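You operate a simulated robot arm through the tools that you are given. There is no shell and no other tool.

You are at the controls of a simulated two-armed robot. One attempt, no reset.

## Task
Fetch the orange pillow twenty and set it in the grey divided tray. Then take the knocking block and put it on the folded white cover. Then lift the keeper bar open. Keep to this order. Set down upright: knocking block.
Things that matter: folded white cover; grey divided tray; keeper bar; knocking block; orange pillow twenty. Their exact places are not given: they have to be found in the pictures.

It is judged by the outcome, as a careful person would: the job done as asked, and still so three seconds after it is handed in. It fails if anything else is knocked over, pushed out of place, dropped, spilled or broken. Lids that push on must go on centred and level and be pressed home; caps that screw on are set level and turned clockwise until they are tight.

## Robot
Two 7-joint arms with two-finger parallel grippers on one trunk, on a base that drives. Base frame: it is fixed to the floor where the robot stands at the start and does not move with it; the origin is under the middle of the robot, x ahead of it, y to its left, z up; the surface under the hand at the start is at about z = 0.86. Units: m, degrees, N and s.
The left shoulder is at the start at [0.02, 0.113, 1.017], the right one opposite. With the tool pointing down near the work surface each hand reaches from about 0.2 to 0.6 m from the robot's upright axis, wherever it stands, measured 20 degrees to its own side. Places, roughly: grey divided tray [-2, 0, 1]; keeper bar [-0.9, -11.8, 1]; knocking block (12x4x8 cm) [0.6, 0, 0.5]. Payload 1.57 kg a hand.
The tool frame of a hand sits at the grasp point between the pads (the TCP): z along the fingers, y along the line on which they close. The tips reach 0.03 m beyond it. The gripper opens to 0.08 m. The fingers are 0.017 m wide and 0.012 m thick; the gripper's body (0.04 by 0.082 m) begins 0.08 m behind the TCP.
Orientation is told as [roll, pitch, yaw] about the base's x, y, z axes, in that order, counted from this pose: with the fingers straight down and closing along the base's y, the tool's x points along the base's -x, its y along +y and its z along -z.

## Interface
- The arms move only by the tool servo_tool. It takes "left_motion", "right_motion" or both (then of equal length, played together; a hand with none holds still); each is text: rows parted by semicolons, each of 7 numbers parted by spaces: the finger opening in m, from 0 to 0.08, then the shift along the tool's x, y, z in units of 25 mm (1.0 is 25 mm), then the turn, a rotation vector about the tool's x, y, z in units of 4 degrees (1.0 is 4 degrees). In form: grip x y z rx ry rz; .... A call has 1 to 20 rows; each row shifts and turns the commanded pose from where the row before left it, along the tool's axes as they then stand. A call with a number of a shift or a turn outside -1 to 1 is refused whole. Rows are played at 5 a second. More than 0.05 m and 8.6 degrees between two rows, or a gripper value outside its range, and nothing of the call is played. A pose out of reach is approached as far as the arm can. The call stops where the force on the tool passes 40 N (or 10 N more than at its start, if that is more) or the arm is blocked; 0.2 s more then pass. The fingers move at their own pace (about 0.045 m/s each) and stop on an object; they squeeze with about 42 N. The grip force told is the motor's: it shows also when the fingers shut on nothing. Time passes only in rows, and 0.2 s behind the last, so rows that do not move let the fingers close. The reply holds the time, the measured pose of the TCP, the force on the tool along the base axes, the opening and the grip force, in the units named above and with some noise, with the torque about the TCP (base axes, N m) and any sound that the robot's microphone picked up.
- Cameras (640 x 400 px; columns grow to the right, rows downward): "scene" is now at [0.0969, 0.0245, 1.1506]; the picture's right is [0.30, -0.95, 0.00], its down [-0.45, -0.14, -0.88] and it looks along [0.84, 0.26, -0.47] (base axes); focal length 214 px, centre (320, 200). "left" rides on the left gripper at [0.072, 0.007, -0.122] in its tool frame; the picture's right is [-0.09, 1.00, 0.00], its down [-0.84, -0.08, -0.54] and it looks along [-0.54, -0.05, 0.84] (tool axes); focal length 238 px, centre (320, 200). "right" rides on the right gripper at [0.072, -0.007, -0.122] in its tool frame; the picture's right is [0.09, 1.00, 0.00], its down [-0.84, 0.08, -0.54] and it looks along [-0.54, 0.05, 0.84] (tool axes); focal length 238 px, centre (320, 200).
- snapshot(camera): a new picture of that camera. It takes no simulated time.
- move_column(by): slides the trunk up (or, below 0, down) by that many m; the arms and the scene camera ride with it, the base frame stays. It gives what a move gives, with no picture.
- steer(legs): drives the robot by 1 to 6 legs, each [ahead, left, turn to the left] in m, m and degrees, along the robot's own axes; the way and the turn of a leg run together, so that a leg with both is an arc; at most 1.5 m and 180 degrees a leg. The arms and the cameras ride along, it lands a little off, and it stops where it bumps. It gives what a move gives.
- aim_head(pan, tilt): turns the head with the scene camera to pan (to the left, within 80 degrees either way) and tilt (down, from -29 to 69), counted from straight ahead of the robot. It gives what a move gives.
- point_at(camera, pixels): there is no depth. For up to 12 entries [column, row, z] of the newest picture of that camera ("zoom" is the newest enlarged one), the place [x, y] in the base frame at which the ray of that pixel passes the height z, good to about 0.003 m. It takes no simulated time.
- inspect(camera, box): a new picture of the part [left, top, right, bottom] of that camera's present view, enlarged. It takes no simulated time.
- finish_job(): hands the job in; it is judged then, once.

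Open the grippers and draw the arms clear of the work before you hand the job in, unless the task says otherwise.

The tools are called after "Emit:" as a command line: name --argument value ..., lists and objects as JSON in quotes. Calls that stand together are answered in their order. servo_tool: Moves the arms, as the interface text tells. Its arguments: {"type":"object","properties":{"left_motion":{"type":"string"},"right_motion":{"type":"string"}},"required":[]} The other tools are called the same way: move_column (by) slides the trunk up or down; steer (legs) drives the base; aim_head (pan, tilt) turns the head that bears the scene camera; snapshot (camera) takes a picture; point_at (camera, pixels) gives the place at which the rays of pixels pass given heights; inspect (camera, box) takes an enlarged picture of a part of a camera's view; finish_job () hands the job in.

At the start:

```text
t: 0.0
left_tcp_pos: [0.3523, 0.3414, 1.1347]
left_tool_rot: [0.0, 0.0, 0.0]
left_force: [0.1, 0.6, -0.7]
left_ft_torque: [0.0, 0.02, 0.02]
left_gripper_width: 0.0798
left_finger_force: 0.0
right_tcp_pos: [0.46, -0.0591, 1.1202]
right_tool_rot: [-0.1, -0.1, 0.0]
right_force: [-0.2, 0.0, -0.2]
right_ft_torque: [0.02, -0.01, 0.04]
right_gripper_width: 0.08
right_finger_force: 0.0
trunk travel left (down, up): [-0.07, 0.5]
robot x, y, heading: [-0.0038, -0.0005, -0.1]
head pan, tilt: [17.3, 28.0]
```

scene: 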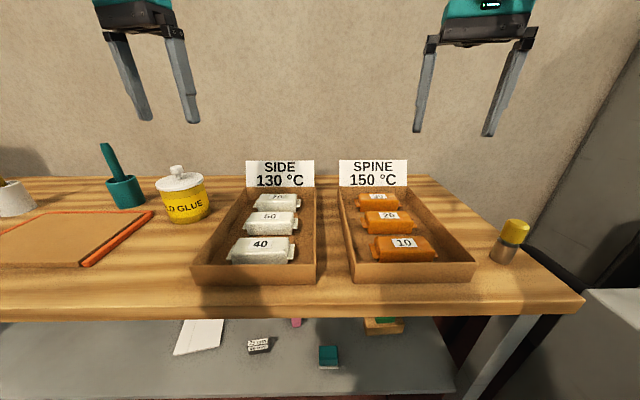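
right: 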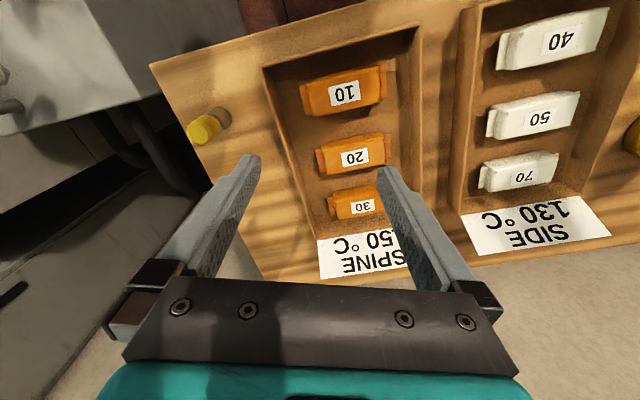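
left: 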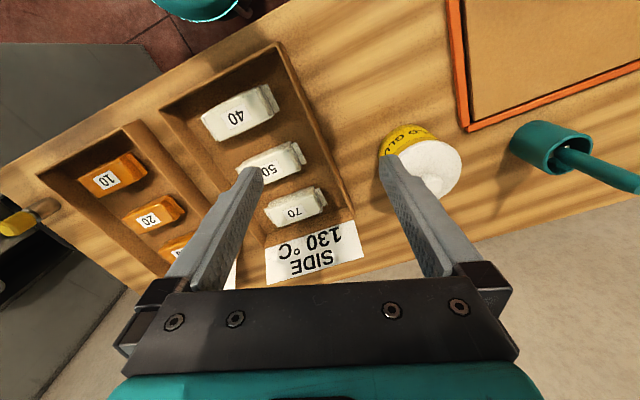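

The scene picture shows an orange "20" block around (389,220) in the SPINE box. I'll enlarge that region, and the shelf below the table, to see them better.

Emit:
inspect --camera "scene" --box '[330, 150, 490, 290]'

Emit:
inspect --camera "scene" --box '[140, 300, 460, 400]'

Emit:
inspect --camera "right" --box '[240, 20, 440, 260]'

```text
2.86 times, centred on (410, 220) of scene
```

zoom: 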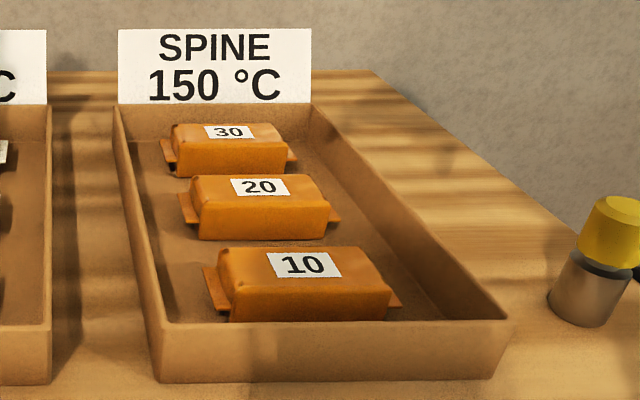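

```text
2.00 times, centred on (300, 350) of scene
```

zoom: 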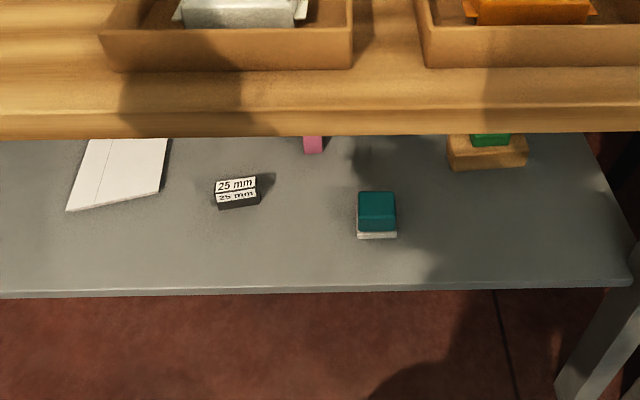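

```text
1.67 times, centred on (340, 140) of right
```

zoom: 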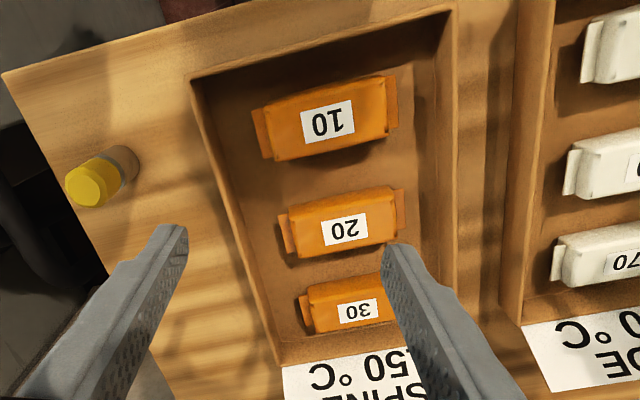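

I'll locate the corners of the 10/20/30 blocks and the box walls in the enlarged right-hand picture at several heights.

Emit:
point_at --camera "zoom" --pixels '[[345, 228, 0.885], [345, 228, 0.9], [284, 212, 0.89], [397, 186, 0.89], [300, 259, 0.88], [398, 238, 0.88], [190, 80, 0.9], [455, 5, 0.9], [280, 365, 0.9], [270, 158, 0.88], [385, 140, 0.88]]'

Emit:
point_at --camera "scene" --pixels '[[388, 215, 0.885], [388, 215, 0.9], [340, 188, 0.9], [405, 188, 0.9], [352, 283, 0.86], [470, 281, 0.86], [395, 234, 0.87], [404, 262, 0.87], [580, 300, 0.86], [386, 262, 0.9]]'

```text
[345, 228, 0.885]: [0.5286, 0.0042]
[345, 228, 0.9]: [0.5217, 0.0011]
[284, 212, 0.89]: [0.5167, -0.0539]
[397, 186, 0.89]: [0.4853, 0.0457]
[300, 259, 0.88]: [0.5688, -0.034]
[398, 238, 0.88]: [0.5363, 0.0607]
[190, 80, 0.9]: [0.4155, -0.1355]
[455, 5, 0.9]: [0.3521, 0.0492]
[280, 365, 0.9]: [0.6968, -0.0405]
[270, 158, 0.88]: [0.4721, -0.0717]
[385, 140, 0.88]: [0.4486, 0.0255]
```

```text
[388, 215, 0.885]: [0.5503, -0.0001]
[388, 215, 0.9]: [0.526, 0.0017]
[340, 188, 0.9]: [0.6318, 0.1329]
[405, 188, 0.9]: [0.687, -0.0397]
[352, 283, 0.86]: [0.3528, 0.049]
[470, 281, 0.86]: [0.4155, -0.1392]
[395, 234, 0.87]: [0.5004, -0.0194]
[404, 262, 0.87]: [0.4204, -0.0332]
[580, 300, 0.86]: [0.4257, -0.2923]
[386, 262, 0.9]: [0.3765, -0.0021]
```

The label triangulates to a top face of z≈0.90 at about (0.52, 0.0), with the box turned about 18°. I'll take the edges of the top faces and the gaps between blocks at that height.

Emit:
inspect --camera "right" --box '[290, 60, 400, 230]'

Emit:
inspect --camera "left" --box '[30, 110, 230, 290]'

```text
2.35 times, centred on (345, 145) of right
```

zoom: 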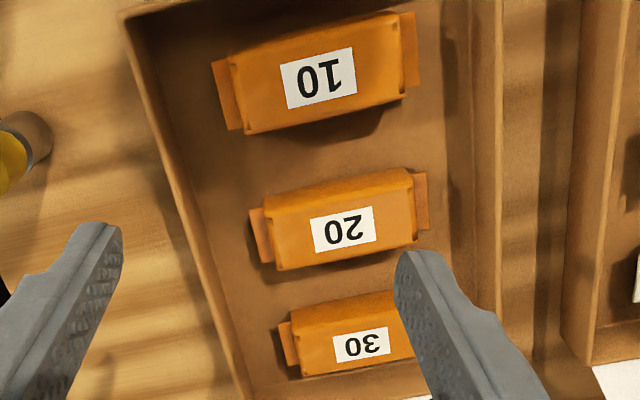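

```text
2.22 times, centred on (130, 200) of left
```

zoom: 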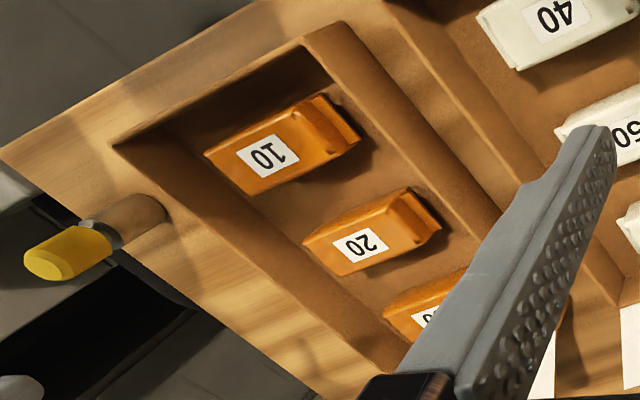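

The second zoom is from the left camera, so I convert the right-view zoom corners of block 20 and its neighbours back to right-camera pixels and query those.

Emit:
point_at --camera "right" --pixels '[[321.6, 147.1, 0.9], [383.3, 132.2, 0.9], [386.3, 162, 0.9], [327.6, 174.8, 0.9], [332.2, 195.2, 0.9], [375.6, 184.6, 0.9], [312.2, 116.5, 0.9], [381.2, 100.3, 0.9], [355, 157.5, 0.902]]'

Emit:
point_at --camera "zoom" --pixels '[[362, 246, 0.9], [303, 238, 0.9], [335, 275, 0.9], [400, 187, 0.9], [430, 235, 0.9], [115, 145, 0.9], [332, 20, 0.9]]'

```text
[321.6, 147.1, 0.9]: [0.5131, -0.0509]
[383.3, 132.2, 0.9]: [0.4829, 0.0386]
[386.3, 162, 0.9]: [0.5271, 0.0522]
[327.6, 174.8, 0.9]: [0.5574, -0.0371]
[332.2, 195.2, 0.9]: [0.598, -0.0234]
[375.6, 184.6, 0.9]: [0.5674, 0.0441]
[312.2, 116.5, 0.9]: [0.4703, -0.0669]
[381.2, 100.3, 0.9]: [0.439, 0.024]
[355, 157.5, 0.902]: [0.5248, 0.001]
```

```text
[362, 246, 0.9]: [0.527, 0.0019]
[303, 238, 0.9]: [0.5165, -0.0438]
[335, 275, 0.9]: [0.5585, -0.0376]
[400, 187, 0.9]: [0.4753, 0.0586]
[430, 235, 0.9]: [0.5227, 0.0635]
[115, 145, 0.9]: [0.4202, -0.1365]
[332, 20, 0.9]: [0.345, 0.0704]
```

Block 20's top is about 4.6 x 9.5 cm, centred at (0.520, 0.001), with gaps of about 4.3 cm to its neighbours, so I can grip it across the short side, which lies along about 18°. I move the right hand over it and begin turning it 72° about the tool z.

Emit:
servo_tool --right_motion "0.08 -0.8 0.8 0 0 0 0; 0.08 -0.8 0.8 0 0 0 0; 0.08 -0.8 0.8 0 0 0 0; 0.08 0 0 0 0 0 1; 0.08 0 0 0 0 0 1; 0.08 0 0 0 0 0 1; 0.08 0 0 0 0 0 1; 0.08 0 0 0 0 0 1; 0.08 0 0 0 0 0 1; 0.08 0 0 0 0 0 1; 0.08 0 0 0 0 0 1; 0.08 0 0 0 0 0 1; 0.08 0 0 0 0 0 1; 0.08 0 0 0 0 0 1; 0.08 0 0 0 0 0 1; 0.08 0 0 0 0 0 1; 0.08 0 0 0 0 0 1; 0.08 0 0 0 0 0 1; 0.08 0 0 0 0 0 1; 0.08 0 0 0 0 0 1"

```text
t: 4.2
left_tcp_pos: [0.3531, 0.3416, 1.1345]
left_tool_rot: [0.0, 0.0, 0.0]
left_force: [-0.4, 0.4, 0.8]
left_ft_torque: [0.03, -0.01, -0.01]
left_gripper_width: 0.0802
left_finger_force: 0.1
right_tcp_pos: [0.4659, -0.0314, 1.116]
right_tool_rot: [0.1, 0.0, -68.2]
right_force: [0.3, 0.4, 0.9]
right_ft_torque: [0.03, -0.02, 0.01]
right_gripper_width: 0.0802
right_finger_force: 0.1
right hand out of reach, approached as far as the arm can: row 1, 2, 3
trunk travel left (down, up): [-0.07, 0.5]
robot x, y, heading: [-0.0006, -0.004, -0.0]
head pan, tilt: [17.3, 28.0]
```

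The reach fell short at this height, at (0.466, -0.031). I lower the hand about 10 cm, where the arm reaches farther and it is still clear of everything, and finish the turn, then read the pose.

Emit:
servo_tool --right_motion "0.08 0 0 1 0 0 1; 0.08 0 0 1 0 0 0; 0.08 0 0 1 0 0 0; 0.08 0 0 1 0 0 0; 0.08 0 0 0 0 0 0"

```text
t: 5.4
left_tcp_pos: [0.3525, 0.3417, 1.1355]
left_tool_rot: [0.0, 0.1, 0.0]
left_force: [0.4, -0.7, 0.1]
left_ft_torque: [0.0, 0.03, 0.0]
left_gripper_width: 0.0801
left_finger_force: 0.0
right_tcp_pos: [0.4663, -0.0321, 1.015]
right_tool_rot: [0.1, 0.1, -72.1]
right_force: [-0.6, 0.2, -0.4]
right_ft_torque: [0.02, 0.0, 0.0]
right_gripper_width: 0.08
right_finger_force: 0.1
trunk travel left (down, up): [-0.07, 0.5]
robot x, y, heading: [-0.0004, -0.003, -0.1]
head pan, tilt: [17.3, 28.0]
```

Commanded pose is clipped to the real one; I now shift by (0.054, 0.033) in base, i.e. +0.0146 tool x and +0.061 tool y.

Emit:
servo_tool --right_motion "0.08 0.195 0.817 0 0 0 0; 0.08 0.195 0.817 0 0 0 0; 0.08 0.195 0.817 0 0 0 0; 0.08 0 0 0 0 0 0"

Emit:
snapshot --camera "right"

Emit:
snapshot --camera "scene"

```text
t: 6.4
left_tcp_pos: [0.3533, 0.3426, 1.1342]
left_tool_rot: [0.0, 0.1, 0.0]
left_force: [-0.3, 0.6, 0.2]
left_ft_torque: [0.01, 0.03, 0.01]
left_gripper_width: 0.0798
left_finger_force: 0.0
right_tcp_pos: [0.5101, 0.0012, 1.0162]
right_tool_rot: [-0.1, 0.0, -71.9]
right_force: [1.4, 0.8, -0.6]
right_ft_torque: [0.01, -0.03, -0.02]
right_gripper_width: 0.0803
right_finger_force: 0.1
right hand out of reach, approached as far as the arm can: row 3
trunk travel left (down, up): [-0.07, 0.5]
robot x, y, heading: [-0.0013, -0.0021, -0.1]
head pan, tilt: [17.3, 28.0]
```

```text
taken
```

right: 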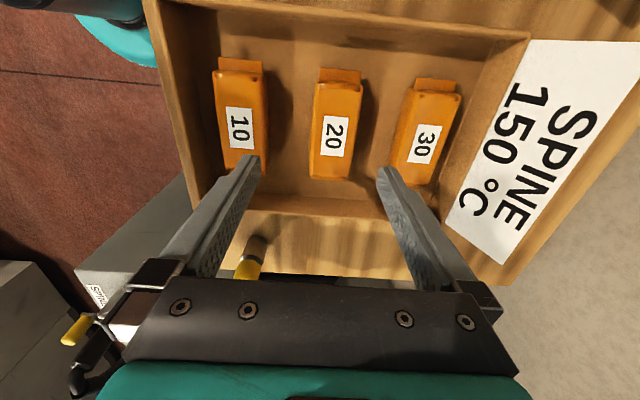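

```text
taken
```

scene: 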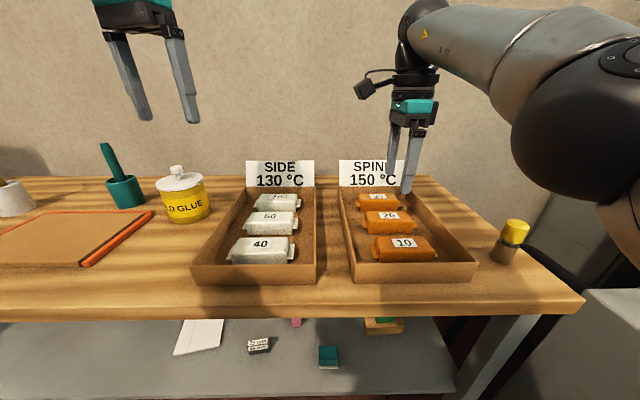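

The block now runs straight down the picture at column ~335, so orientation is right. I refine its centre from this closer view.

Emit:
inspect --camera "right" --box '[260, 50, 420, 200]'

```text
2.67 times, centred on (340, 125) of right
```

zoom: 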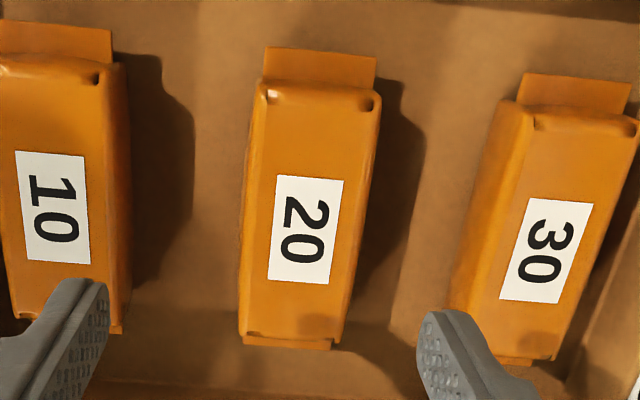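

Emit:
point_at --camera "zoom" --pixels '[[307, 230, 0.9], [265, 90, 0.9], [378, 98, 0.9], [242, 335, 0.9], [341, 338, 0.9], [247, 345, 0.88], [265, 55, 0.88], [375, 58, 0.88]]'

```text
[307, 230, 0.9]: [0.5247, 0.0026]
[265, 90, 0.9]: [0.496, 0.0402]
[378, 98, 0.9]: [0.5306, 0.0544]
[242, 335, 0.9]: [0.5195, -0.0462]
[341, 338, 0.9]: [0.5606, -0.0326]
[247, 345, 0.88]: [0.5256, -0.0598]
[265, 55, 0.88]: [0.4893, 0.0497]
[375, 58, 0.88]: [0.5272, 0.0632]
```

The label centre is at (0.525, 0.003) with the edge direction ~18°. I lower to about z=0.94 while shifting +0.015 along tool y, then check.

Emit:
servo_tool --right_motion "0.08 0 0 1 0 0 0; 0.08 -0.05 0.3 1 0 0 0; 0.08 -0.05 0.3 0.6 0 0 0; 0.075 0 0 0 0 0 0; 0.075 0 0 0 0 0 0"

Emit:
snapshot --camera "right"

```text
t: 7.6
left_tcp_pos: [0.3523, 0.3426, 1.1354]
left_tool_rot: [0.0, 0.0, 0.0]
left_force: [0.0, 0.5, -0.3]
left_ft_torque: [0.01, 0.0, 0.01]
left_gripper_width: 0.0802
left_finger_force: 0.0
right_tcp_pos: [0.5253, 0.0008, 0.9507]
right_tool_rot: [0.2, -0.1, -72.0]
right_force: [0.0, 0.4, -0.1]
right_ft_torque: [0.01, 0.01, 0.03]
right_gripper_width: 0.075
right_finger_force: 0.0
trunk travel left (down, up): [-0.07, 0.5]
robot x, y, heading: [0.002, 0.0003, 0.2]
head pan, tilt: [17.3, 28.0]
```

```text
taken
```

right: 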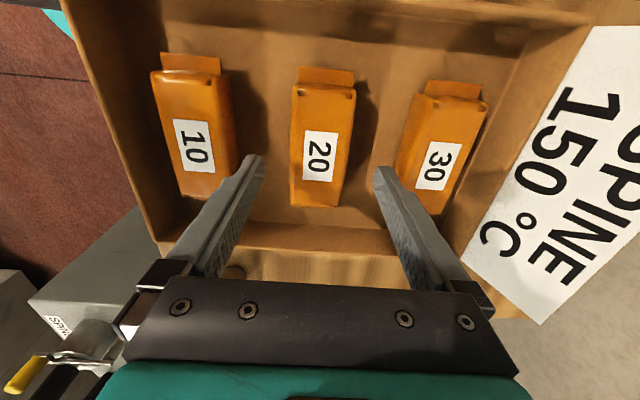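

The label sits at (319,157), where the TCP axis meets the block, centred between the fingertips. I descend 0.045 m to z≈0.906 and close.

Emit:
servo_tool --right_motion "0.075 0.05 0 0.6 0 0 0; 0.075 0 0 0.6 0 0 0; 0.075 0 0 0.6 0 0 0; 0.075 0 0 0 0 0 0"

Emit:
snapshot --camera "right"

```text
t: 8.6
left_tcp_pos: [0.3527, 0.3421, 1.135]
left_tool_rot: [0.0, 0.0, 0.0]
left_force: [0.1, -0.4, 0.0]
left_ft_torque: [-0.02, 0.0, -0.01]
left_gripper_width: 0.0802
left_finger_force: 0.1
right_tcp_pos: [0.5254, 0.0032, 0.9044]
right_tool_rot: [0.0, 0.0, -72.1]
right_force: [0.1, 0.5, 1.0]
right_ft_torque: [-0.02, -0.01, 0.01]
right_gripper_width: 0.075
right_finger_force: 0.1
trunk travel left (down, up): [-0.07, 0.5]
robot x, y, heading: [-0.0015, 0.0024, -0.2]
head pan, tilt: [17.3, 28.0]
```

```text
taken
```

right: 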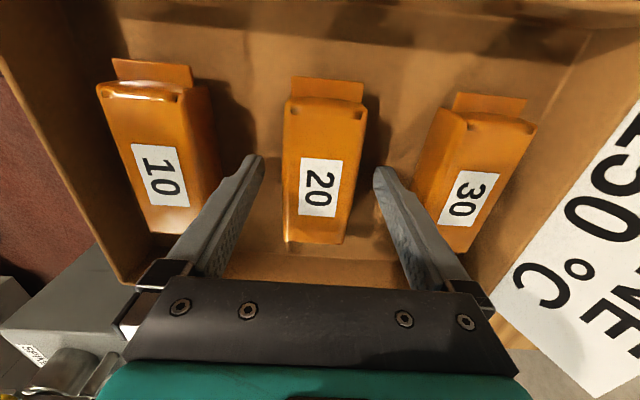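

The fingers straddle block 20 with clear gaps on both sides at z=0.904. I close now.

Emit:
servo_tool --right_motion "0.03 0 0 0 0 0 0; 0.03 0 0 0 0 0 0; 0.03 0 0 0 0 0 0; 0.03 0 0 0 0 0 0; 0.03 0 0 0 0 0 0"

Emit:
snapshot --camera "right"

```text
t: 9.8
left_tcp_pos: [0.3535, 0.3418, 1.1351]
left_tool_rot: [0.0, 0.0, 0.0]
left_force: [1.0, -0.6, 1.6]
left_ft_torque: [-0.02, 0.01, 0.0]
left_gripper_width: 0.08
left_finger_force: 0.0
right_tcp_pos: [0.5256, 0.0031, 0.9053]
right_tool_rot: [0.1, 0.0, -72.0]
right_force: [-0.2, -0.1, 0.3]
right_ft_torque: [0.06, 0.03, 0.01]
right_gripper_width: 0.0495
right_finger_force: 41.5
trunk travel left (down, up): [-0.07, 0.5]
robot x, y, heading: [0.0, -0.0003, 0.0]
head pan, tilt: [17.3, 28.0]
```

```text
taken
```

right: 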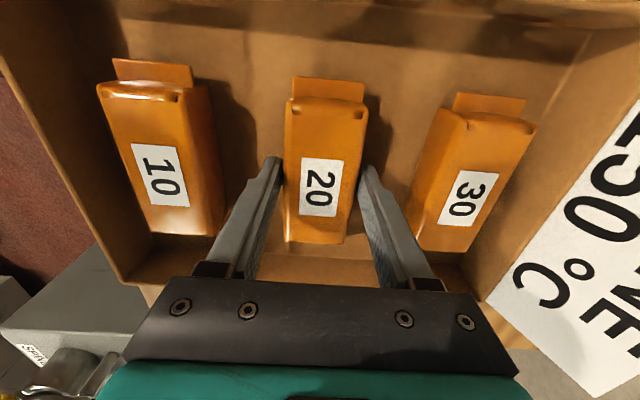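

The block is held at 49.5 mm with 41.5 N. I lift straight up 7.5 cm, then rise further while drawing back toward the robot.

Emit:
servo_tool --right_motion "0.03 0 0 -0.5 0 0 0; 0.03 0 0 -0.5 0 0 0; 0.03 0 0 -1 0 0 0; 0.03 0 0 -1 0 0 0; 0.03 0 -0.5 -1 0 0 0; 0.03 0 -1 -1 0 0 0; 0.03 0 -1 -1 0 0 0; 0.03 -0.3 -1 -0.6 0 0 0; 0.03 -0.3 -1 0 0 0 0; 0.03 -0.3 -1 0 0 0 0; 0.03 0 0 0 0 0 0"

Emit:
snapshot --camera "right"

Emit:
snapshot --camera "scene"

```text
t: 12.2
left_tcp_pos: [0.3521, 0.3418, 1.1347]
left_tool_rot: [0.0, 0.0, 0.0]
left_force: [0.1, -0.5, -0.5]
left_ft_torque: [0.02, 0.0, -0.01]
left_gripper_width: 0.08
left_finger_force: 0.1
right_tcp_pos: [0.4006, -0.0603, 1.0715]
right_tool_rot: [0.1, 0.0, -72.0]
right_force: [0.1, 0.3, -0.3]
right_ft_torque: [0.01, 0.05, 0.01]
right_gripper_width: 0.03
right_finger_force: 0.0
trunk travel left (down, up): [-0.07, 0.5]
robot x, y, heading: [-0.0013, -0.0028, 0.3]
head pan, tilt: [17.3, 28.0]
```

```text
taken
```

right: 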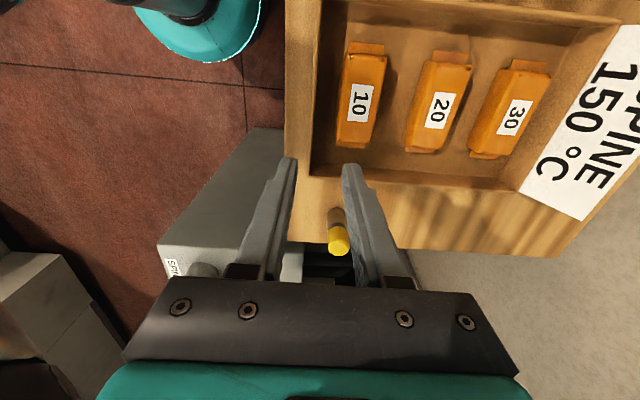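

```text
taken
```

scene: 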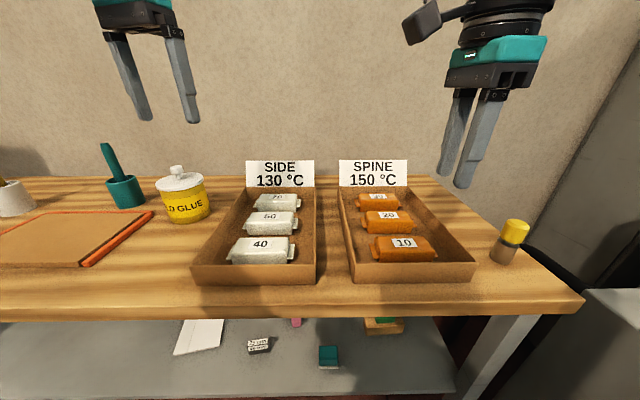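

The fingers closed to 30 mm empty: the block slipped out and is still in its place in the box. I look closely at its shape to choose a better grip height.

Emit:
inspect --camera "right" --box '[320, 30, 560, 180]'

Emit:
inspect --camera "scene" --box '[340, 185, 440, 265]'

```text
2.67 times, centred on (440, 105) of right
```

zoom: 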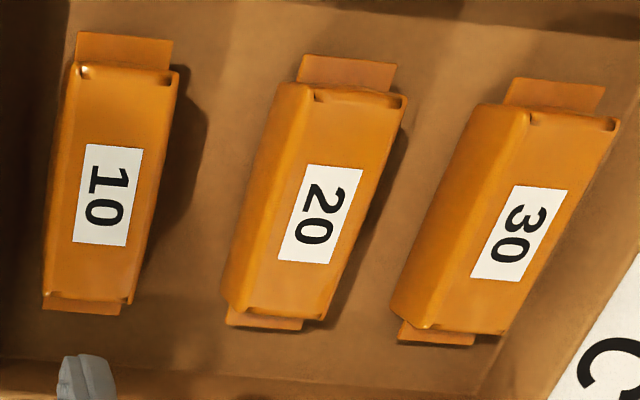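

```text
5.00 times, centred on (390, 225) of scene
```

zoom: 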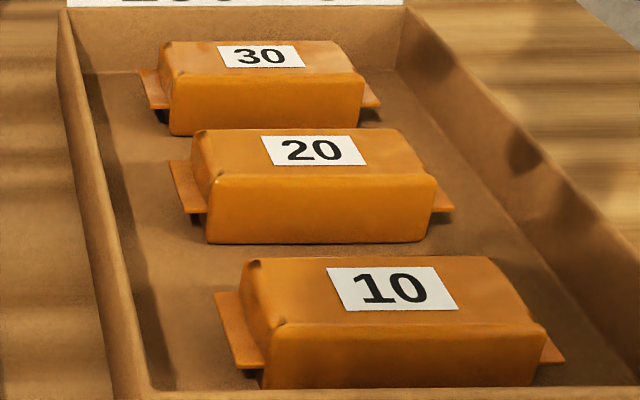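

The block looks like a slightly tapered bag about 3.5 cm tall. I check whether block 20 shifted and estimate the heights of its base and top edges.

Emit:
point_at --camera "zoom" --pixels '[[313, 150, 0.9], [320, 243, 0.866], [320, 243, 0.87], [320, 243, 0.875], [325, 178, 0.89], [325, 178, 0.895], [325, 178, 0.9], [207, 242, 0.868], [428, 240, 0.868], [265, 388, 0.868], [170, 134, 0.868]]'

Emit:
point_at --camera "right" --pixels '[[439, 110, 0.9], [427, 79, 0.9], [472, 77, 0.9]]'

```text
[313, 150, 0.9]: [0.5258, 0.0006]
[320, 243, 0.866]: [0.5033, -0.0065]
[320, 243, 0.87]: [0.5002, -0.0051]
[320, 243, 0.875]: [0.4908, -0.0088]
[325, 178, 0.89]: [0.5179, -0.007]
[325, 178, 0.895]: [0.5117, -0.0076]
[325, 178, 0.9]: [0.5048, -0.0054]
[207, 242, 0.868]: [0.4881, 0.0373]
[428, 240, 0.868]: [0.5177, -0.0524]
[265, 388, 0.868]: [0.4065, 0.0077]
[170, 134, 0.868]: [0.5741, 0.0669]
```

```text
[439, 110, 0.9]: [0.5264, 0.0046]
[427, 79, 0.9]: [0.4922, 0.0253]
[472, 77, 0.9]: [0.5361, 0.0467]
```

Block 20 has not moved and its sides are nearly vertical (0.868–0.90), so the grip simply was not firm enough high up. I go back above it with fingers open, to grasp lower and lift slowly.

Emit:
servo_tool --right_motion "0.075 0.15 0.9 1 0 0 0; 0.075 0.15 0.9 1 0 0 0; 0.075 0.15 0.9 1 0 0 0; 0.075 0.15 0.95 0.5 0 0 0; 0.075 0.15 0.95 0.5 0 0 0; 0.075 0.12 0.94 0.5 0 0 0; 0.075 0 0 0 0 0 0"

Emit:
snapshot --camera "right"

```text
t: 13.8
left_tcp_pos: [0.3521, 0.3419, 1.1348]
left_tool_rot: [0.0, 0.0, 0.0]
left_force: [-0.5, -0.2, 0.8]
left_ft_torque: [0.0, 0.02, -0.03]
left_gripper_width: 0.08
left_finger_force: 0.0
right_tcp_pos: [0.5249, 0.0053, 0.9564]
right_tool_rot: [0.0, -0.2, -72.0]
right_force: [-0.2, -0.1, -0.4]
right_ft_torque: [0.0, 0.0, -0.01]
right_gripper_width: 0.0749
right_finger_force: 0.0
trunk travel left (down, up): [-0.07, 0.5]
robot x, y, heading: [-0.0011, -0.0015, -0.2]
head pan, tilt: [17.3, 28.0]
```

```text
taken
```

right: 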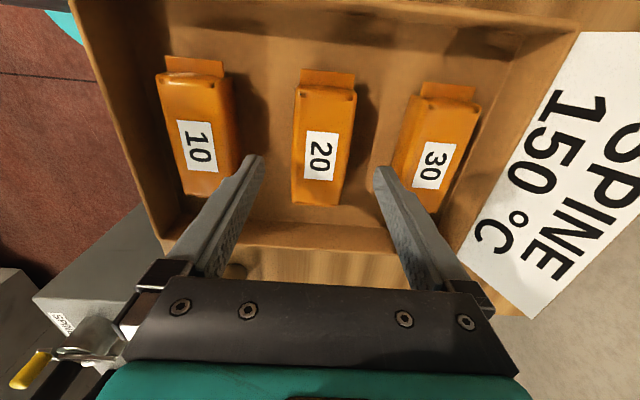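

Again centred (label at 321,157). I descend to z≈0.900 in gentle steps.

Emit:
servo_tool --right_motion "0.075 -0.05 0 0.6 0 0 0; 0.075 0 0 0.6 0 0 0; 0.075 0 0 0.6 0 0 0; 0.075 0 0 0.2 0 0 0; 0.075 0 0 0.2 0 0 0; 0.075 0 0 0 0 0 0"

```text
t: 15.2
left_tcp_pos: [0.353, 0.3416, 1.1362]
left_tool_rot: [0.0, 0.0, 0.0]
left_force: [-0.2, 0.5, 0.0]
left_ft_torque: [0.0, 0.01, 0.0]
left_gripper_width: 0.08
left_finger_force: 0.0
right_tcp_pos: [0.5252, 0.0028, 0.9017]
right_tool_rot: [0.1, 0.0, -72.0]
right_force: [0.5, -0.2, -0.6]
right_ft_torque: [-0.01, 0.01, 0.04]
right_gripper_width: 0.075
right_finger_force: 0.0
trunk travel left (down, up): [-0.07, 0.5]
robot x, y, heading: [-0.0035, -0.0004, -0.1]
head pan, tilt: [17.3, 28.0]
```

At z=0.902 without contact; I lower another ~3 mm in small steps to find the floor.

Emit:
servo_tool --right_motion "0.075 0 0 0.06 0 0 0; 0.075 0 0 0.06 0 0 0; 0.075 0 0 0 0 0 0"

```text
t: 16.0
left_tcp_pos: [0.3528, 0.3425, 1.1364]
left_tool_rot: [0.0, -0.1, 0.0]
left_force: [-0.4, 0.1, -0.8]
left_ft_torque: [0.0, 0.03, 0.01]
left_gripper_width: 0.0802
left_finger_force: 0.1
right_tcp_pos: [0.5257, 0.0029, 0.9006]
right_tool_rot: [0.1, 0.1, -72.0]
right_force: [-0.7, 0.3, 0.2]
right_ft_torque: [0.02, -0.02, 0.0]
right_gripper_width: 0.075
right_finger_force: 0.1
trunk travel left (down, up): [-0.07, 0.5]
robot x, y, heading: [0.0023, 0.0029, 0.0]
head pan, tilt: [17.3, 28.0]
```

Still no contact; I go 1.5 mm lower, then close fully and raise only 5 mm very slowly to watch the load.

Emit:
servo_tool --right_motion "0.075 0 0 0.06 0 0 0; 0 0 0 0 0 0 0; 0 0 0 0 0 0 0; 0 0 0 0 0 0 0; 0 0 0 0 0 0 0; 0 0 0 0 0 0 0; 0 0 0 0 0 0 0; 0 0 0 0 0 0 0"

Emit:
servo_tool --right_motion "0 0 0 -0.05 0 0 0; 0 0 0 -0.05 0 0 0; 0 0 0 -0.05 0 0 0; 0 0 0 -0.05 0 0 0; 0 0 0 0 0 0 0"

```text
t: 17.8
left_tcp_pos: [0.3529, 0.3423, 1.1352]
left_tool_rot: [-0.1, 0.0, 0.0]
left_force: [0.5, 0.3, 0.4]
left_ft_torque: [0.0, 0.0, -0.03]
left_gripper_width: 0.0801
left_finger_force: 0.0
right_tcp_pos: [0.5266, 0.0015, 0.8976]
right_tool_rot: [0.2, 0.0, -72.0]
right_force: [-0.5, -0.2, -1.2]
right_ft_torque: [-0.02, 0.03, 0.05]
right_gripper_width: 0.0492
right_finger_force: 42.0
trunk travel left (down, up): [-0.07, 0.5]
robot x, y, heading: [0.0008, 0.0017, 0.2]
head pan, tilt: [17.3, 28.0]
```

```text
t: 19.0
left_tcp_pos: [0.3531, 0.3429, 1.1335]
left_tool_rot: [0.0, 0.0, 0.0]
left_force: [-0.3, -0.4, -0.8]
left_ft_torque: [-0.01, 0.0, 0.02]
left_gripper_width: 0.08
left_finger_force: 0.1
right_tcp_pos: [0.5266, 0.0035, 0.9029]
right_tool_rot: [0.1, -0.1, -72.1]
right_force: [-1.4, -0.4, -1.7]
right_ft_torque: [0.01, 0.02, -0.02]
right_gripper_width: 0.0493
right_finger_force: 41.7
trunk travel left (down, up): [-0.07, 0.5]
robot x, y, heading: [0.0008, 0.0008, 0.2]
head pan, tilt: [17.3, 28.0]
```

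The grip is 49.3 mm at 41.7 N after 5 mm up, with fz about -1.7 N. I check whether the block moves with the fingers.

Emit:
servo_tool --right_motion "0 0 0 -0.1 0 0 0; 0 0 0 -0.1 0 0 0; 0 0 0 -0.1 0 0 0; 0 0 0 -0.1 0 0 0; 0 0 0 0 0 0 0"

Emit:
snapshot --camera "right"

Emit:
inspect --camera "scene" --box '[340, 185, 440, 265]'

```text
t: 20.2
left_tcp_pos: [0.3515, 0.3405, 1.135]
left_tool_rot: [0.0, 0.0, 0.0]
left_force: [-0.6, -0.7, -0.3]
left_ft_torque: [-0.03, -0.01, -0.02]
left_gripper_width: 0.0799
left_finger_force: 0.1
right_tcp_pos: [0.5264, 0.0031, 0.9113]
right_tool_rot: [0.1, 0.1, -72.1]
right_force: [-0.4, 0.5, -1.6]
right_ft_torque: [-0.01, 0.0, 0.01]
right_gripper_width: 0.0495
right_finger_force: 41.5
trunk travel left (down, up): [-0.07, 0.5]
robot x, y, heading: [-0.0011, 0.0, 0.3]
head pan, tilt: [17.3, 28.0]
```

```text
taken
```

right: 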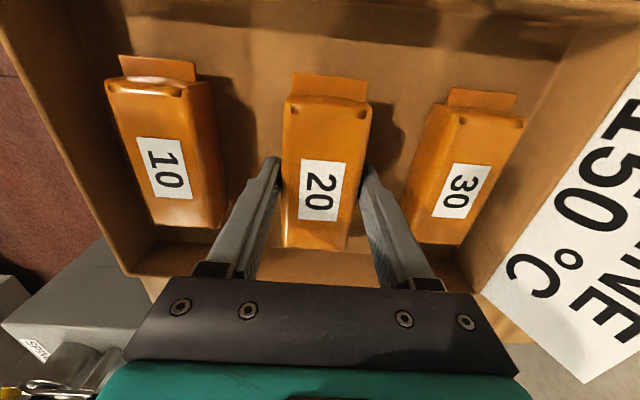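

```text
5.00 times, centred on (390, 225) of scene
```

zoom: 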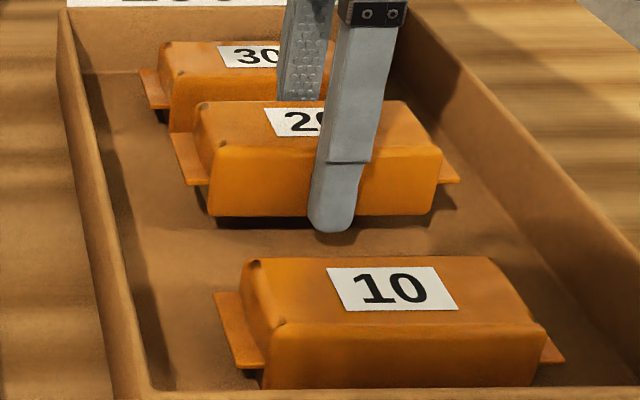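

The block is clearly lifted (shadow gap beneath it in the scene zoom). I continue upward slowly.

Emit:
servo_tool --right_motion "0 0 0 -0.2 0 0 0; 0 0 0 -0.3 0 0 0; 0 0 0 -0.3 0 0 0; 0 0 0 -0.3 0 0 0; 0 0 0 -0.3 0 0 0; 0 0 0 -0.3 0 0 0; 0 0 0 -0.3 0 0 0; 0 0 0 -0.3 0 0 0; 0 0 0 -0.3 0 0 0; 0 0 0 -0.2 0 0 0; 0 0 0 0 0 0 0"

Emit:
snapshot --camera "right"

```text
t: 22.6
left_tcp_pos: [0.3531, 0.3413, 1.1364]
left_tool_rot: [0.1, 0.0, 0.0]
left_force: [0.1, -0.3, 0.0]
left_ft_torque: [-0.02, -0.04, -0.01]
left_gripper_width: 0.08
left_finger_force: 0.1
right_tcp_pos: [0.5229, 0.0015, 0.9824]
right_tool_rot: [0.2, 0.0, -72.0]
right_force: [-0.3, 0.3, -1.0]
right_ft_torque: [0.01, -0.02, 0.0]
right_gripper_width: 0.0491
right_finger_force: 41.7
right hand out of reach, approached as far as the arm can: row 10
trunk travel left (down, up): [-0.07, 0.5]
robot x, y, heading: [-0.0006, 0.0014, -0.1]
head pan, tilt: [17.3, 28.0]
```

```text
taken
```

right: 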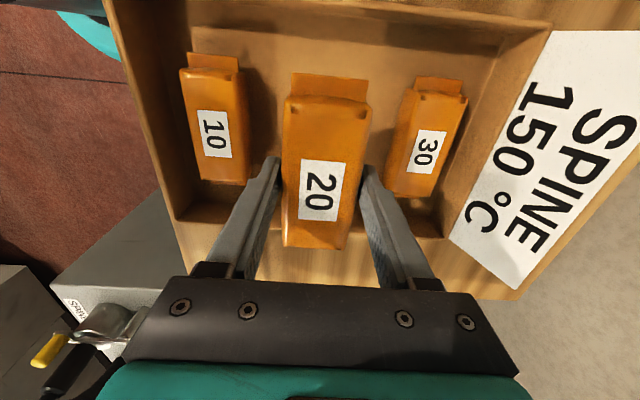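

The block is held firmly with label at (318,190). I draw it back toward the robot and up slowly.

Emit:
servo_tool --right_motion "0 0 -0.3 -0.1 0 0 0; 0 -0.2 -0.5 -0.2 0 0 0; 0 -0.2 -0.5 -0.2 0 0 0; 0 -0.2 -0.5 -0.2 0 0 0; 0 -0.2 -0.5 -0.2 0 0 0; 0 -0.2 -0.5 -0.2 0 0 0; 0 -0.2 -0.5 -0.2 0 0 0; 0 -0.2 -0.5 -0.2 0 0 0; 0 -0.2 -0.5 -0.2 0 0 0; 0 -0.2 -0.5 -0.2 0 0 0; 0 -0.2 -0.5 -0.2 0 0 0; 0 -0.2 -0.5 -0.2 0 0 0; 0 -0.2 -0.5 -0.2 0 0 0; 0 0 -0.3 -0.1 0 0 0; 0 0 0 0 0 0 0"

Emit:
snapshot --camera "right"

```text
t: 25.8
left_tcp_pos: [0.3531, 0.342, 1.1353]
left_tool_rot: [0.1, 0.0, -0.1]
left_force: [-0.3, -0.7, 0.4]
left_ft_torque: [0.0, 0.0, 0.02]
left_gripper_width: 0.0799
left_finger_force: 0.2
right_tcp_pos: [0.3833, -0.1069, 1.0467]
right_tool_rot: [0.1, 0.0, -72.1]
right_force: [-0.5, 0.0, -1.7]
right_ft_torque: [-0.01, -0.02, 0.03]
right_gripper_width: 0.0492
right_finger_force: 41.9
trunk travel left (down, up): [-0.07, 0.5]
robot x, y, heading: [0.0021, 0.0016, 0.1]
head pan, tilt: [17.3, 28.0]
```

```text
taken
```

right: 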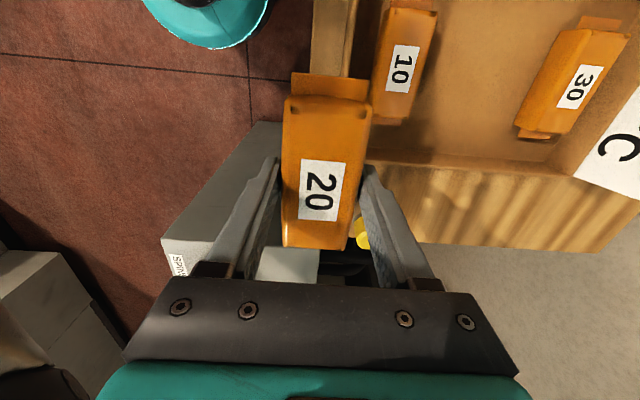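

The block came along safely. Before driving I look to both sides with the head for obstacles.

Emit:
aim_head --pan -75 --tilt 20

Emit:
snapshot --camera "scene"

Emit:
aim_head --pan 75 --tilt 20

Emit:
snapshot --camera "scene"

```text
t: 27.5
left_tcp_pos: [0.3526, 0.3416, 1.1358]
left_tool_rot: [0.1, 0.0, 0.0]
left_force: [0.6, -0.1, 0.2]
left_ft_torque: [0.01, -0.03, 0.0]
left_gripper_width: 0.08
left_finger_force: 0.1
right_tcp_pos: [0.3818, -0.1073, 1.0469]
right_tool_rot: [0.1, 0.0, -72.0]
right_force: [-0.8, 0.2, -2.0]
right_ft_torque: [0.03, 0.04, 0.0]
right_gripper_width: 0.0491
right_finger_force: 41.9
trunk travel left (down, up): [-0.07, 0.5]
robot x, y, heading: [0.0038, 0.0012, 0.2]
head pan, tilt: [-75.0, 20.0]
```

```text
taken
```

scene: 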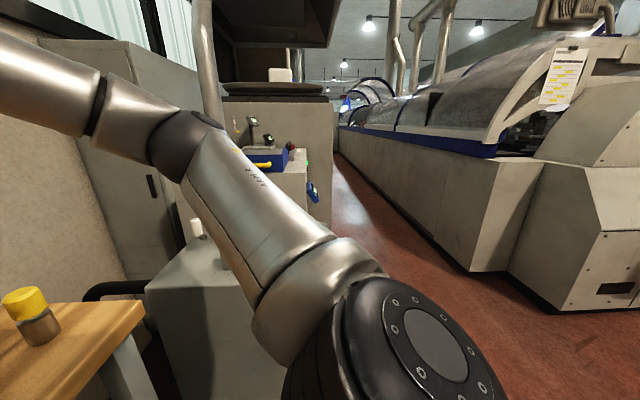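

```text
t: 29.8
left_tcp_pos: [0.3521, 0.3433, 1.1345]
left_tool_rot: [0.0, 0.0, 0.1]
left_force: [-0.1, -0.1, -0.6]
left_ft_torque: [0.02, 0.02, 0.0]
left_gripper_width: 0.0802
left_finger_force: 0.0
right_tcp_pos: [0.3827, -0.1076, 1.0468]
right_tool_rot: [0.1, 0.0, -72.1]
right_force: [0.1, 1.5, -2.0]
right_ft_torque: [-0.01, -0.01, -0.01]
right_gripper_width: 0.0493
right_finger_force: 41.5
trunk travel left (down, up): [-0.07, 0.5]
robot x, y, heading: [0.0017, -0.0008, -0.0]
head pan, tilt: [75.0, 20.0]
```

```text
taken
```

scene: 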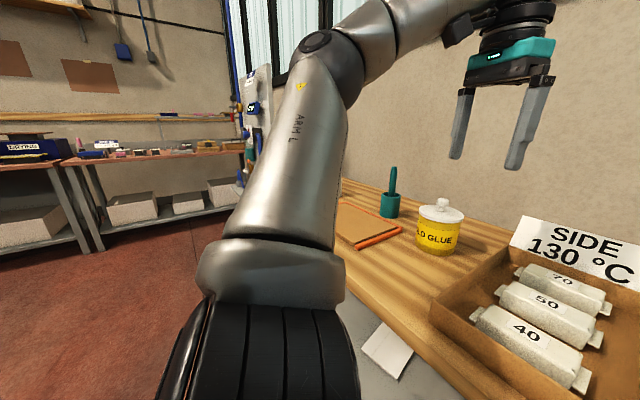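

There's an open aisle to the right and floor to the left. I back off 0.4 m from the table and turn left 90°, then look around toward the tray side.

Emit:
steer --legs '[[-0.4, 0, 0], [0, 0, 90]]'

Emit:
aim_head --pan 70 --tilt 20

Emit:
snapshot --camera "scene"

Emit:
snapshot --camera "right"

```text
t: 36.1
left_tcp_pos: [-0.7359, 0.3586, 1.1347]
left_tool_rot: [0.0, 0.0, 89.0]
left_force: [0.8, 0.0, -0.6]
left_ft_torque: [0.0, 0.02, 0.03]
left_gripper_width: 0.08
left_finger_force: 0.0
right_tcp_pos: [-0.2862, 0.382, 1.0478]
right_tool_rot: [0.2, 0.0, 17.0]
right_force: [-0.1, 0.4, -1.2]
right_ft_torque: [0.01, 0.02, -0.02]
right_gripper_width: 0.0493
right_finger_force: 42.1
trunk travel left (down, up): [-0.07, 0.5]
robot x, y, heading: [-0.4011, -0.0029, 88.9]
head pan, tilt: [75.0, 20.0]
```

```text
t: 36.8
left_tcp_pos: [-0.7353, 0.3597, 1.1345]
left_tool_rot: [0.0, 0.0, 89.1]
left_force: [-0.5, -0.2, 0.0]
left_ft_torque: [-0.01, 0.0, -0.02]
left_gripper_width: 0.0802
left_finger_force: 0.0
right_tcp_pos: [-0.2863, 0.3814, 1.046]
right_tool_rot: [0.0, 0.0, 17.0]
right_force: [0.4, -0.4, -1.4]
right_ft_torque: [0.02, 0.01, 0.03]
right_gripper_width: 0.0494
right_finger_force: 41.5
trunk travel left (down, up): [-0.07, 0.5]
robot x, y, heading: [-0.397, 0.0007, 89.2]
head pan, tilt: [70.0, 20.0]
```

```text
taken
```

scene: 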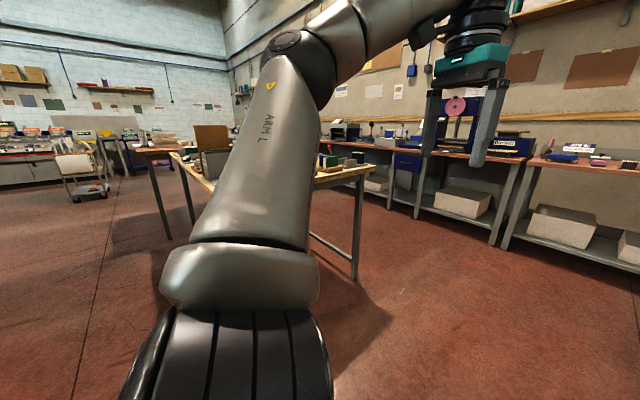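

```text
taken
```

right: 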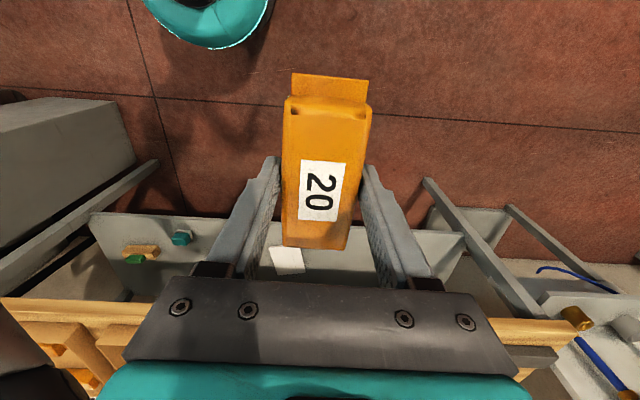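

There's a second table with items at about x=-2. I turn another 88° left to face it and look.

Emit:
steer --legs '[[0, 0, 90]]'

Emit:
aim_head --pan 0 --tilt 25

Emit:
snapshot --camera "scene"

```text
t: 41.0
left_tcp_pos: [-0.751, -0.3438, 1.1351]
left_tool_rot: [0.1, 0.0, -179.7]
left_force: [0.2, 0.7, -0.6]
left_ft_torque: [-0.01, -0.01, 0.01]
left_gripper_width: 0.0798
left_finger_force: 0.1
right_tcp_pos: [-0.7827, 0.1056, 1.047]
right_tool_rot: [0.0, 0.0, 108.4]
right_force: [-0.3, -0.2, -1.1]
right_ft_torque: [0.0, 0.03, 0.01]
right_gripper_width: 0.0492
right_finger_force: 41.8
trunk travel left (down, up): [-0.07, 0.5]
robot x, y, heading: [-0.396, -0.0021, -180.0]
head pan, tilt: [70.0, 20.0]
```

```text
t: 42.4
left_tcp_pos: [-0.7504, -0.3448, 1.1355]
left_tool_rot: [0.0, 0.1, -179.7]
left_force: [0.3, 0.0, -0.4]
left_ft_torque: [0.0, -0.03, -0.01]
left_gripper_width: 0.08
left_finger_force: 0.1
right_tcp_pos: [-0.782, 0.1067, 1.0465]
right_tool_rot: [0.1, 0.0, 108.3]
right_force: [0.0, 0.0, -1.6]
right_ft_torque: [-0.03, 0.02, -0.01]
right_gripper_width: 0.0488
right_finger_force: 42.4
trunk travel left (down, up): [-0.07, 0.5]
robot x, y, heading: [-0.3997, 0.0013, -179.6]
head pan, tilt: [0.0, 25.0]
```

```text
taken
```

scene: 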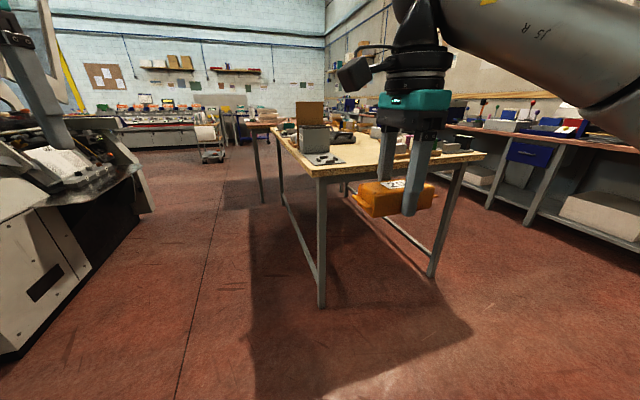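

The table is ahead with its near edge partly hidden by my arm. I enlarge the table.

Emit:
inspect --camera "scene" --box '[250, 90, 490, 240]'

Emit:
point_at --camera "scene" --pixels '[[316, 178, 0.86], [316, 178, 0.9], [485, 153, 0.86], [272, 128, 0.86], [321, 305, 0], [433, 276, 0], [323, 162, 0.88]]'

```text
2.67 times, centred on (370, 165) of scene
```

zoom: 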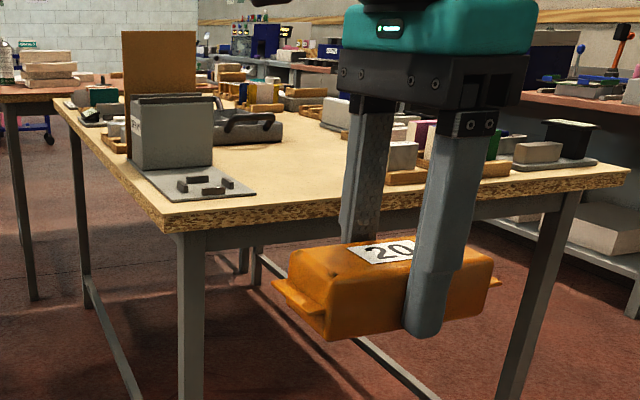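

```text
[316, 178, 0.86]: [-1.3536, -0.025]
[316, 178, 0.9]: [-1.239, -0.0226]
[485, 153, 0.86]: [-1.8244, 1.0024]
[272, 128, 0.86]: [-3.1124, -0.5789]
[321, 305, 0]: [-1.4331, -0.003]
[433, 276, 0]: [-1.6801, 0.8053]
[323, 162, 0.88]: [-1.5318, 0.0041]
```

Something grey sits on the table around zoom (245,125). I raise the trunk 0.3 m for a better, safer view and drive forward 0.4 m.

Emit:
move_column --by 0.3

Emit:
steer --legs '[[0.4, 0, 0]]'

Emit:
aim_head --pan 0 --tilt 40

Emit:
snapshot --camera "scene"

```text
t: 45.4
left_tcp_pos: [-0.7499, -0.344, 1.436]
left_tool_rot: [0.0, 0.0, -179.7]
left_force: [0.6, 0.1, -0.5]
left_ft_torque: [-0.06, 0.02, -0.05]
left_gripper_width: 0.0797
left_finger_force: 0.0
right_tcp_pos: [-0.7827, 0.1053, 1.3476]
right_tool_rot: [-0.1, 0.0, 108.2]
right_force: [-0.6, -0.8, -1.8]
right_ft_torque: [0.01, 0.0, 0.01]
right_gripper_width: 0.0493
right_finger_force: 42.0
trunk travel left (down, up): [-0.37, 0.2]
robot x, y, heading: [-0.398, 0.0039, -179.6]
head pan, tilt: [0.0, 25.0]
```

```text
t: 48.0
left_tcp_pos: [-1.1562, -0.3453, 1.4347]
left_tool_rot: [0.1, -0.1, -179.7]
left_force: [-0.3, 0.4, 0.0]
left_ft_torque: [0.01, 0.01, -0.01]
left_gripper_width: 0.0801
left_finger_force: 0.0
right_tcp_pos: [-1.1877, 0.1034, 1.3472]
right_tool_rot: [0.0, 0.0, 108.2]
right_force: [0.1, -0.3, -0.9]
right_ft_torque: [0.02, -0.03, 0.01]
right_gripper_width: 0.0494
right_finger_force: 42.0
trunk travel left (down, up): [-0.37, 0.2]
robot x, y, heading: [-0.8046, -0.0023, -179.9]
head pan, tilt: [0.0, 25.0]
```

```text
t: 48.7
left_tcp_pos: [-1.1553, -0.3456, 1.4341]
left_tool_rot: [0.0, 0.0, -179.7]
left_force: [-0.3, 0.4, -0.7]
left_ft_torque: [-0.03, -0.04, -0.04]
left_gripper_width: 0.0801
left_finger_force: 0.0
right_tcp_pos: [-1.188, 0.1045, 1.3474]
right_tool_rot: [0.1, 0.0, 108.3]
right_force: [0.6, 1.1, -1.4]
right_ft_torque: [0.0, 0.02, 0.02]
right_gripper_width: 0.0495
right_finger_force: 42.1
trunk travel left (down, up): [-0.37, 0.2]
robot x, y, heading: [-0.8034, -0.0007, -179.6]
head pan, tilt: [0.0, 40.0]
```

```text
taken
```

scene: 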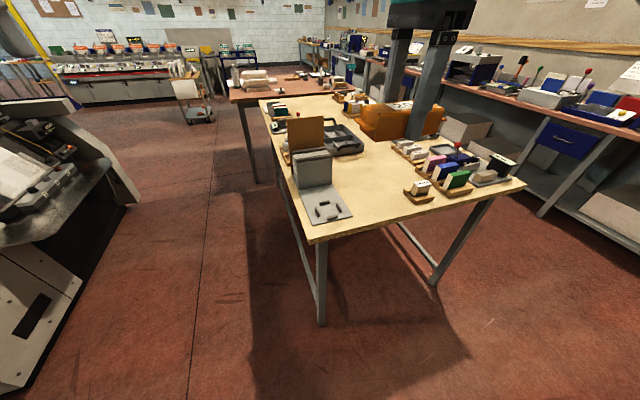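

The view is better; a dark grey tray is around (345,140) beyond the grey box. I enlarge the table top.

Emit:
inspect --camera "scene" --box '[250, 80, 410, 200]'

Emit:
inspect --camera "scene" --box '[370, 80, 530, 220]'

Emit:
point_at --camera "scene" --pixels '[[345, 142, 0.87], [313, 243, 0.86], [525, 184, 0.86], [260, 100, 0.86], [365, 147, 0.87], [330, 125, 0.87]]'

```text
3.33 times, centred on (330, 140) of scene
```

zoom: 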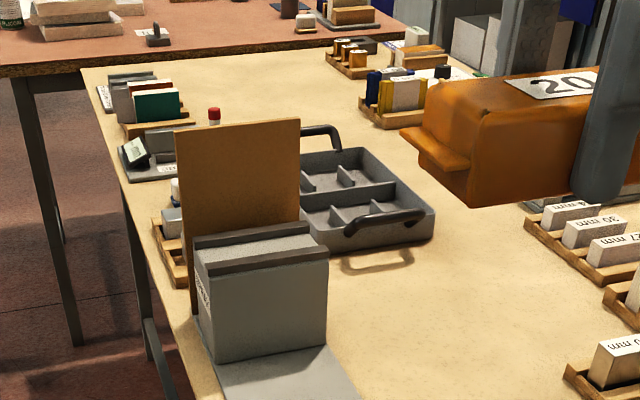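

```text
2.86 times, centred on (450, 150) of scene
```

zoom: 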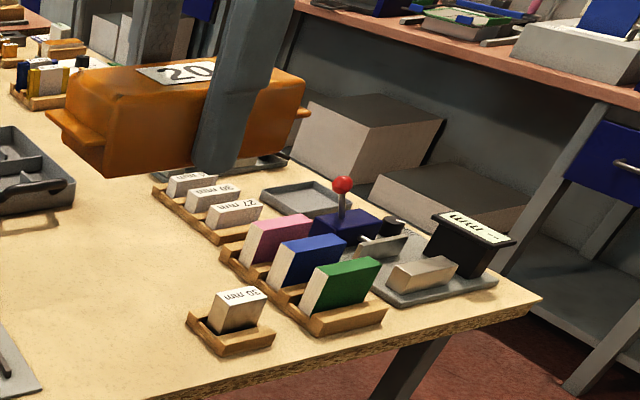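

```text
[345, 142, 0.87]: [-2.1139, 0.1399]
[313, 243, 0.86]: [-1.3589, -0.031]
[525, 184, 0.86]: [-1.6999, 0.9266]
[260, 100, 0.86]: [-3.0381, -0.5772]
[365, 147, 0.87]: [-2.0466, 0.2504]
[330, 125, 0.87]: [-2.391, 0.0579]
```

The dark grey tray with compartments and two black handles near (-2.1, 0.15) is the divided tray. I measure it from the zoom and check the free floor to the left between the machine and the table.

Emit:
inspect --camera "scene" --box '[285, 100, 385, 180]'

Emit:
point_at --camera "scene" --pixels '[[30, 375, 0], [78, 275, 0], [138, 200, 0.3], [110, 240, 0], [320, 323, 0], [255, 182, 0], [200, 352, 0], [300, 288, 0]]'

```text
5.00 times, centred on (335, 140) of scene
```

zoom: 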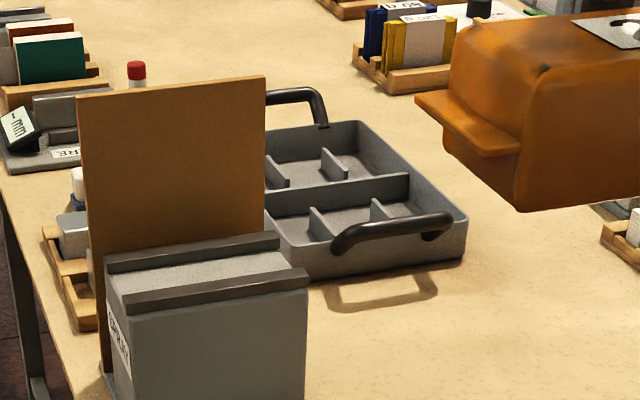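

```text
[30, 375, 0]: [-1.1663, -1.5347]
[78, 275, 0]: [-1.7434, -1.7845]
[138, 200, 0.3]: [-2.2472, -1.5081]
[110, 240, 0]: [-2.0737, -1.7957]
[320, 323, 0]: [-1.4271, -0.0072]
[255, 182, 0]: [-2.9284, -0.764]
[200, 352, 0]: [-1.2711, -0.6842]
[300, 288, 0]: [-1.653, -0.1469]
```

The machine's foot is around y≈-1.5, leaving about 1 m of room along the table's left side. I measure tray corners.

Emit:
point_at --camera "zoom" --pixels '[[466, 262, 0.86], [310, 280, 0.86], [467, 232, 0.89], [362, 122, 0.89], [300, 250, 0.89], [265, 135, 0.89], [265, 405, 0.86], [90, 370, 0.86], [265, 250, 0.9], [40, 235, 0.86], [0, 170, 0.86]]'

```text
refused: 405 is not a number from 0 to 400
```

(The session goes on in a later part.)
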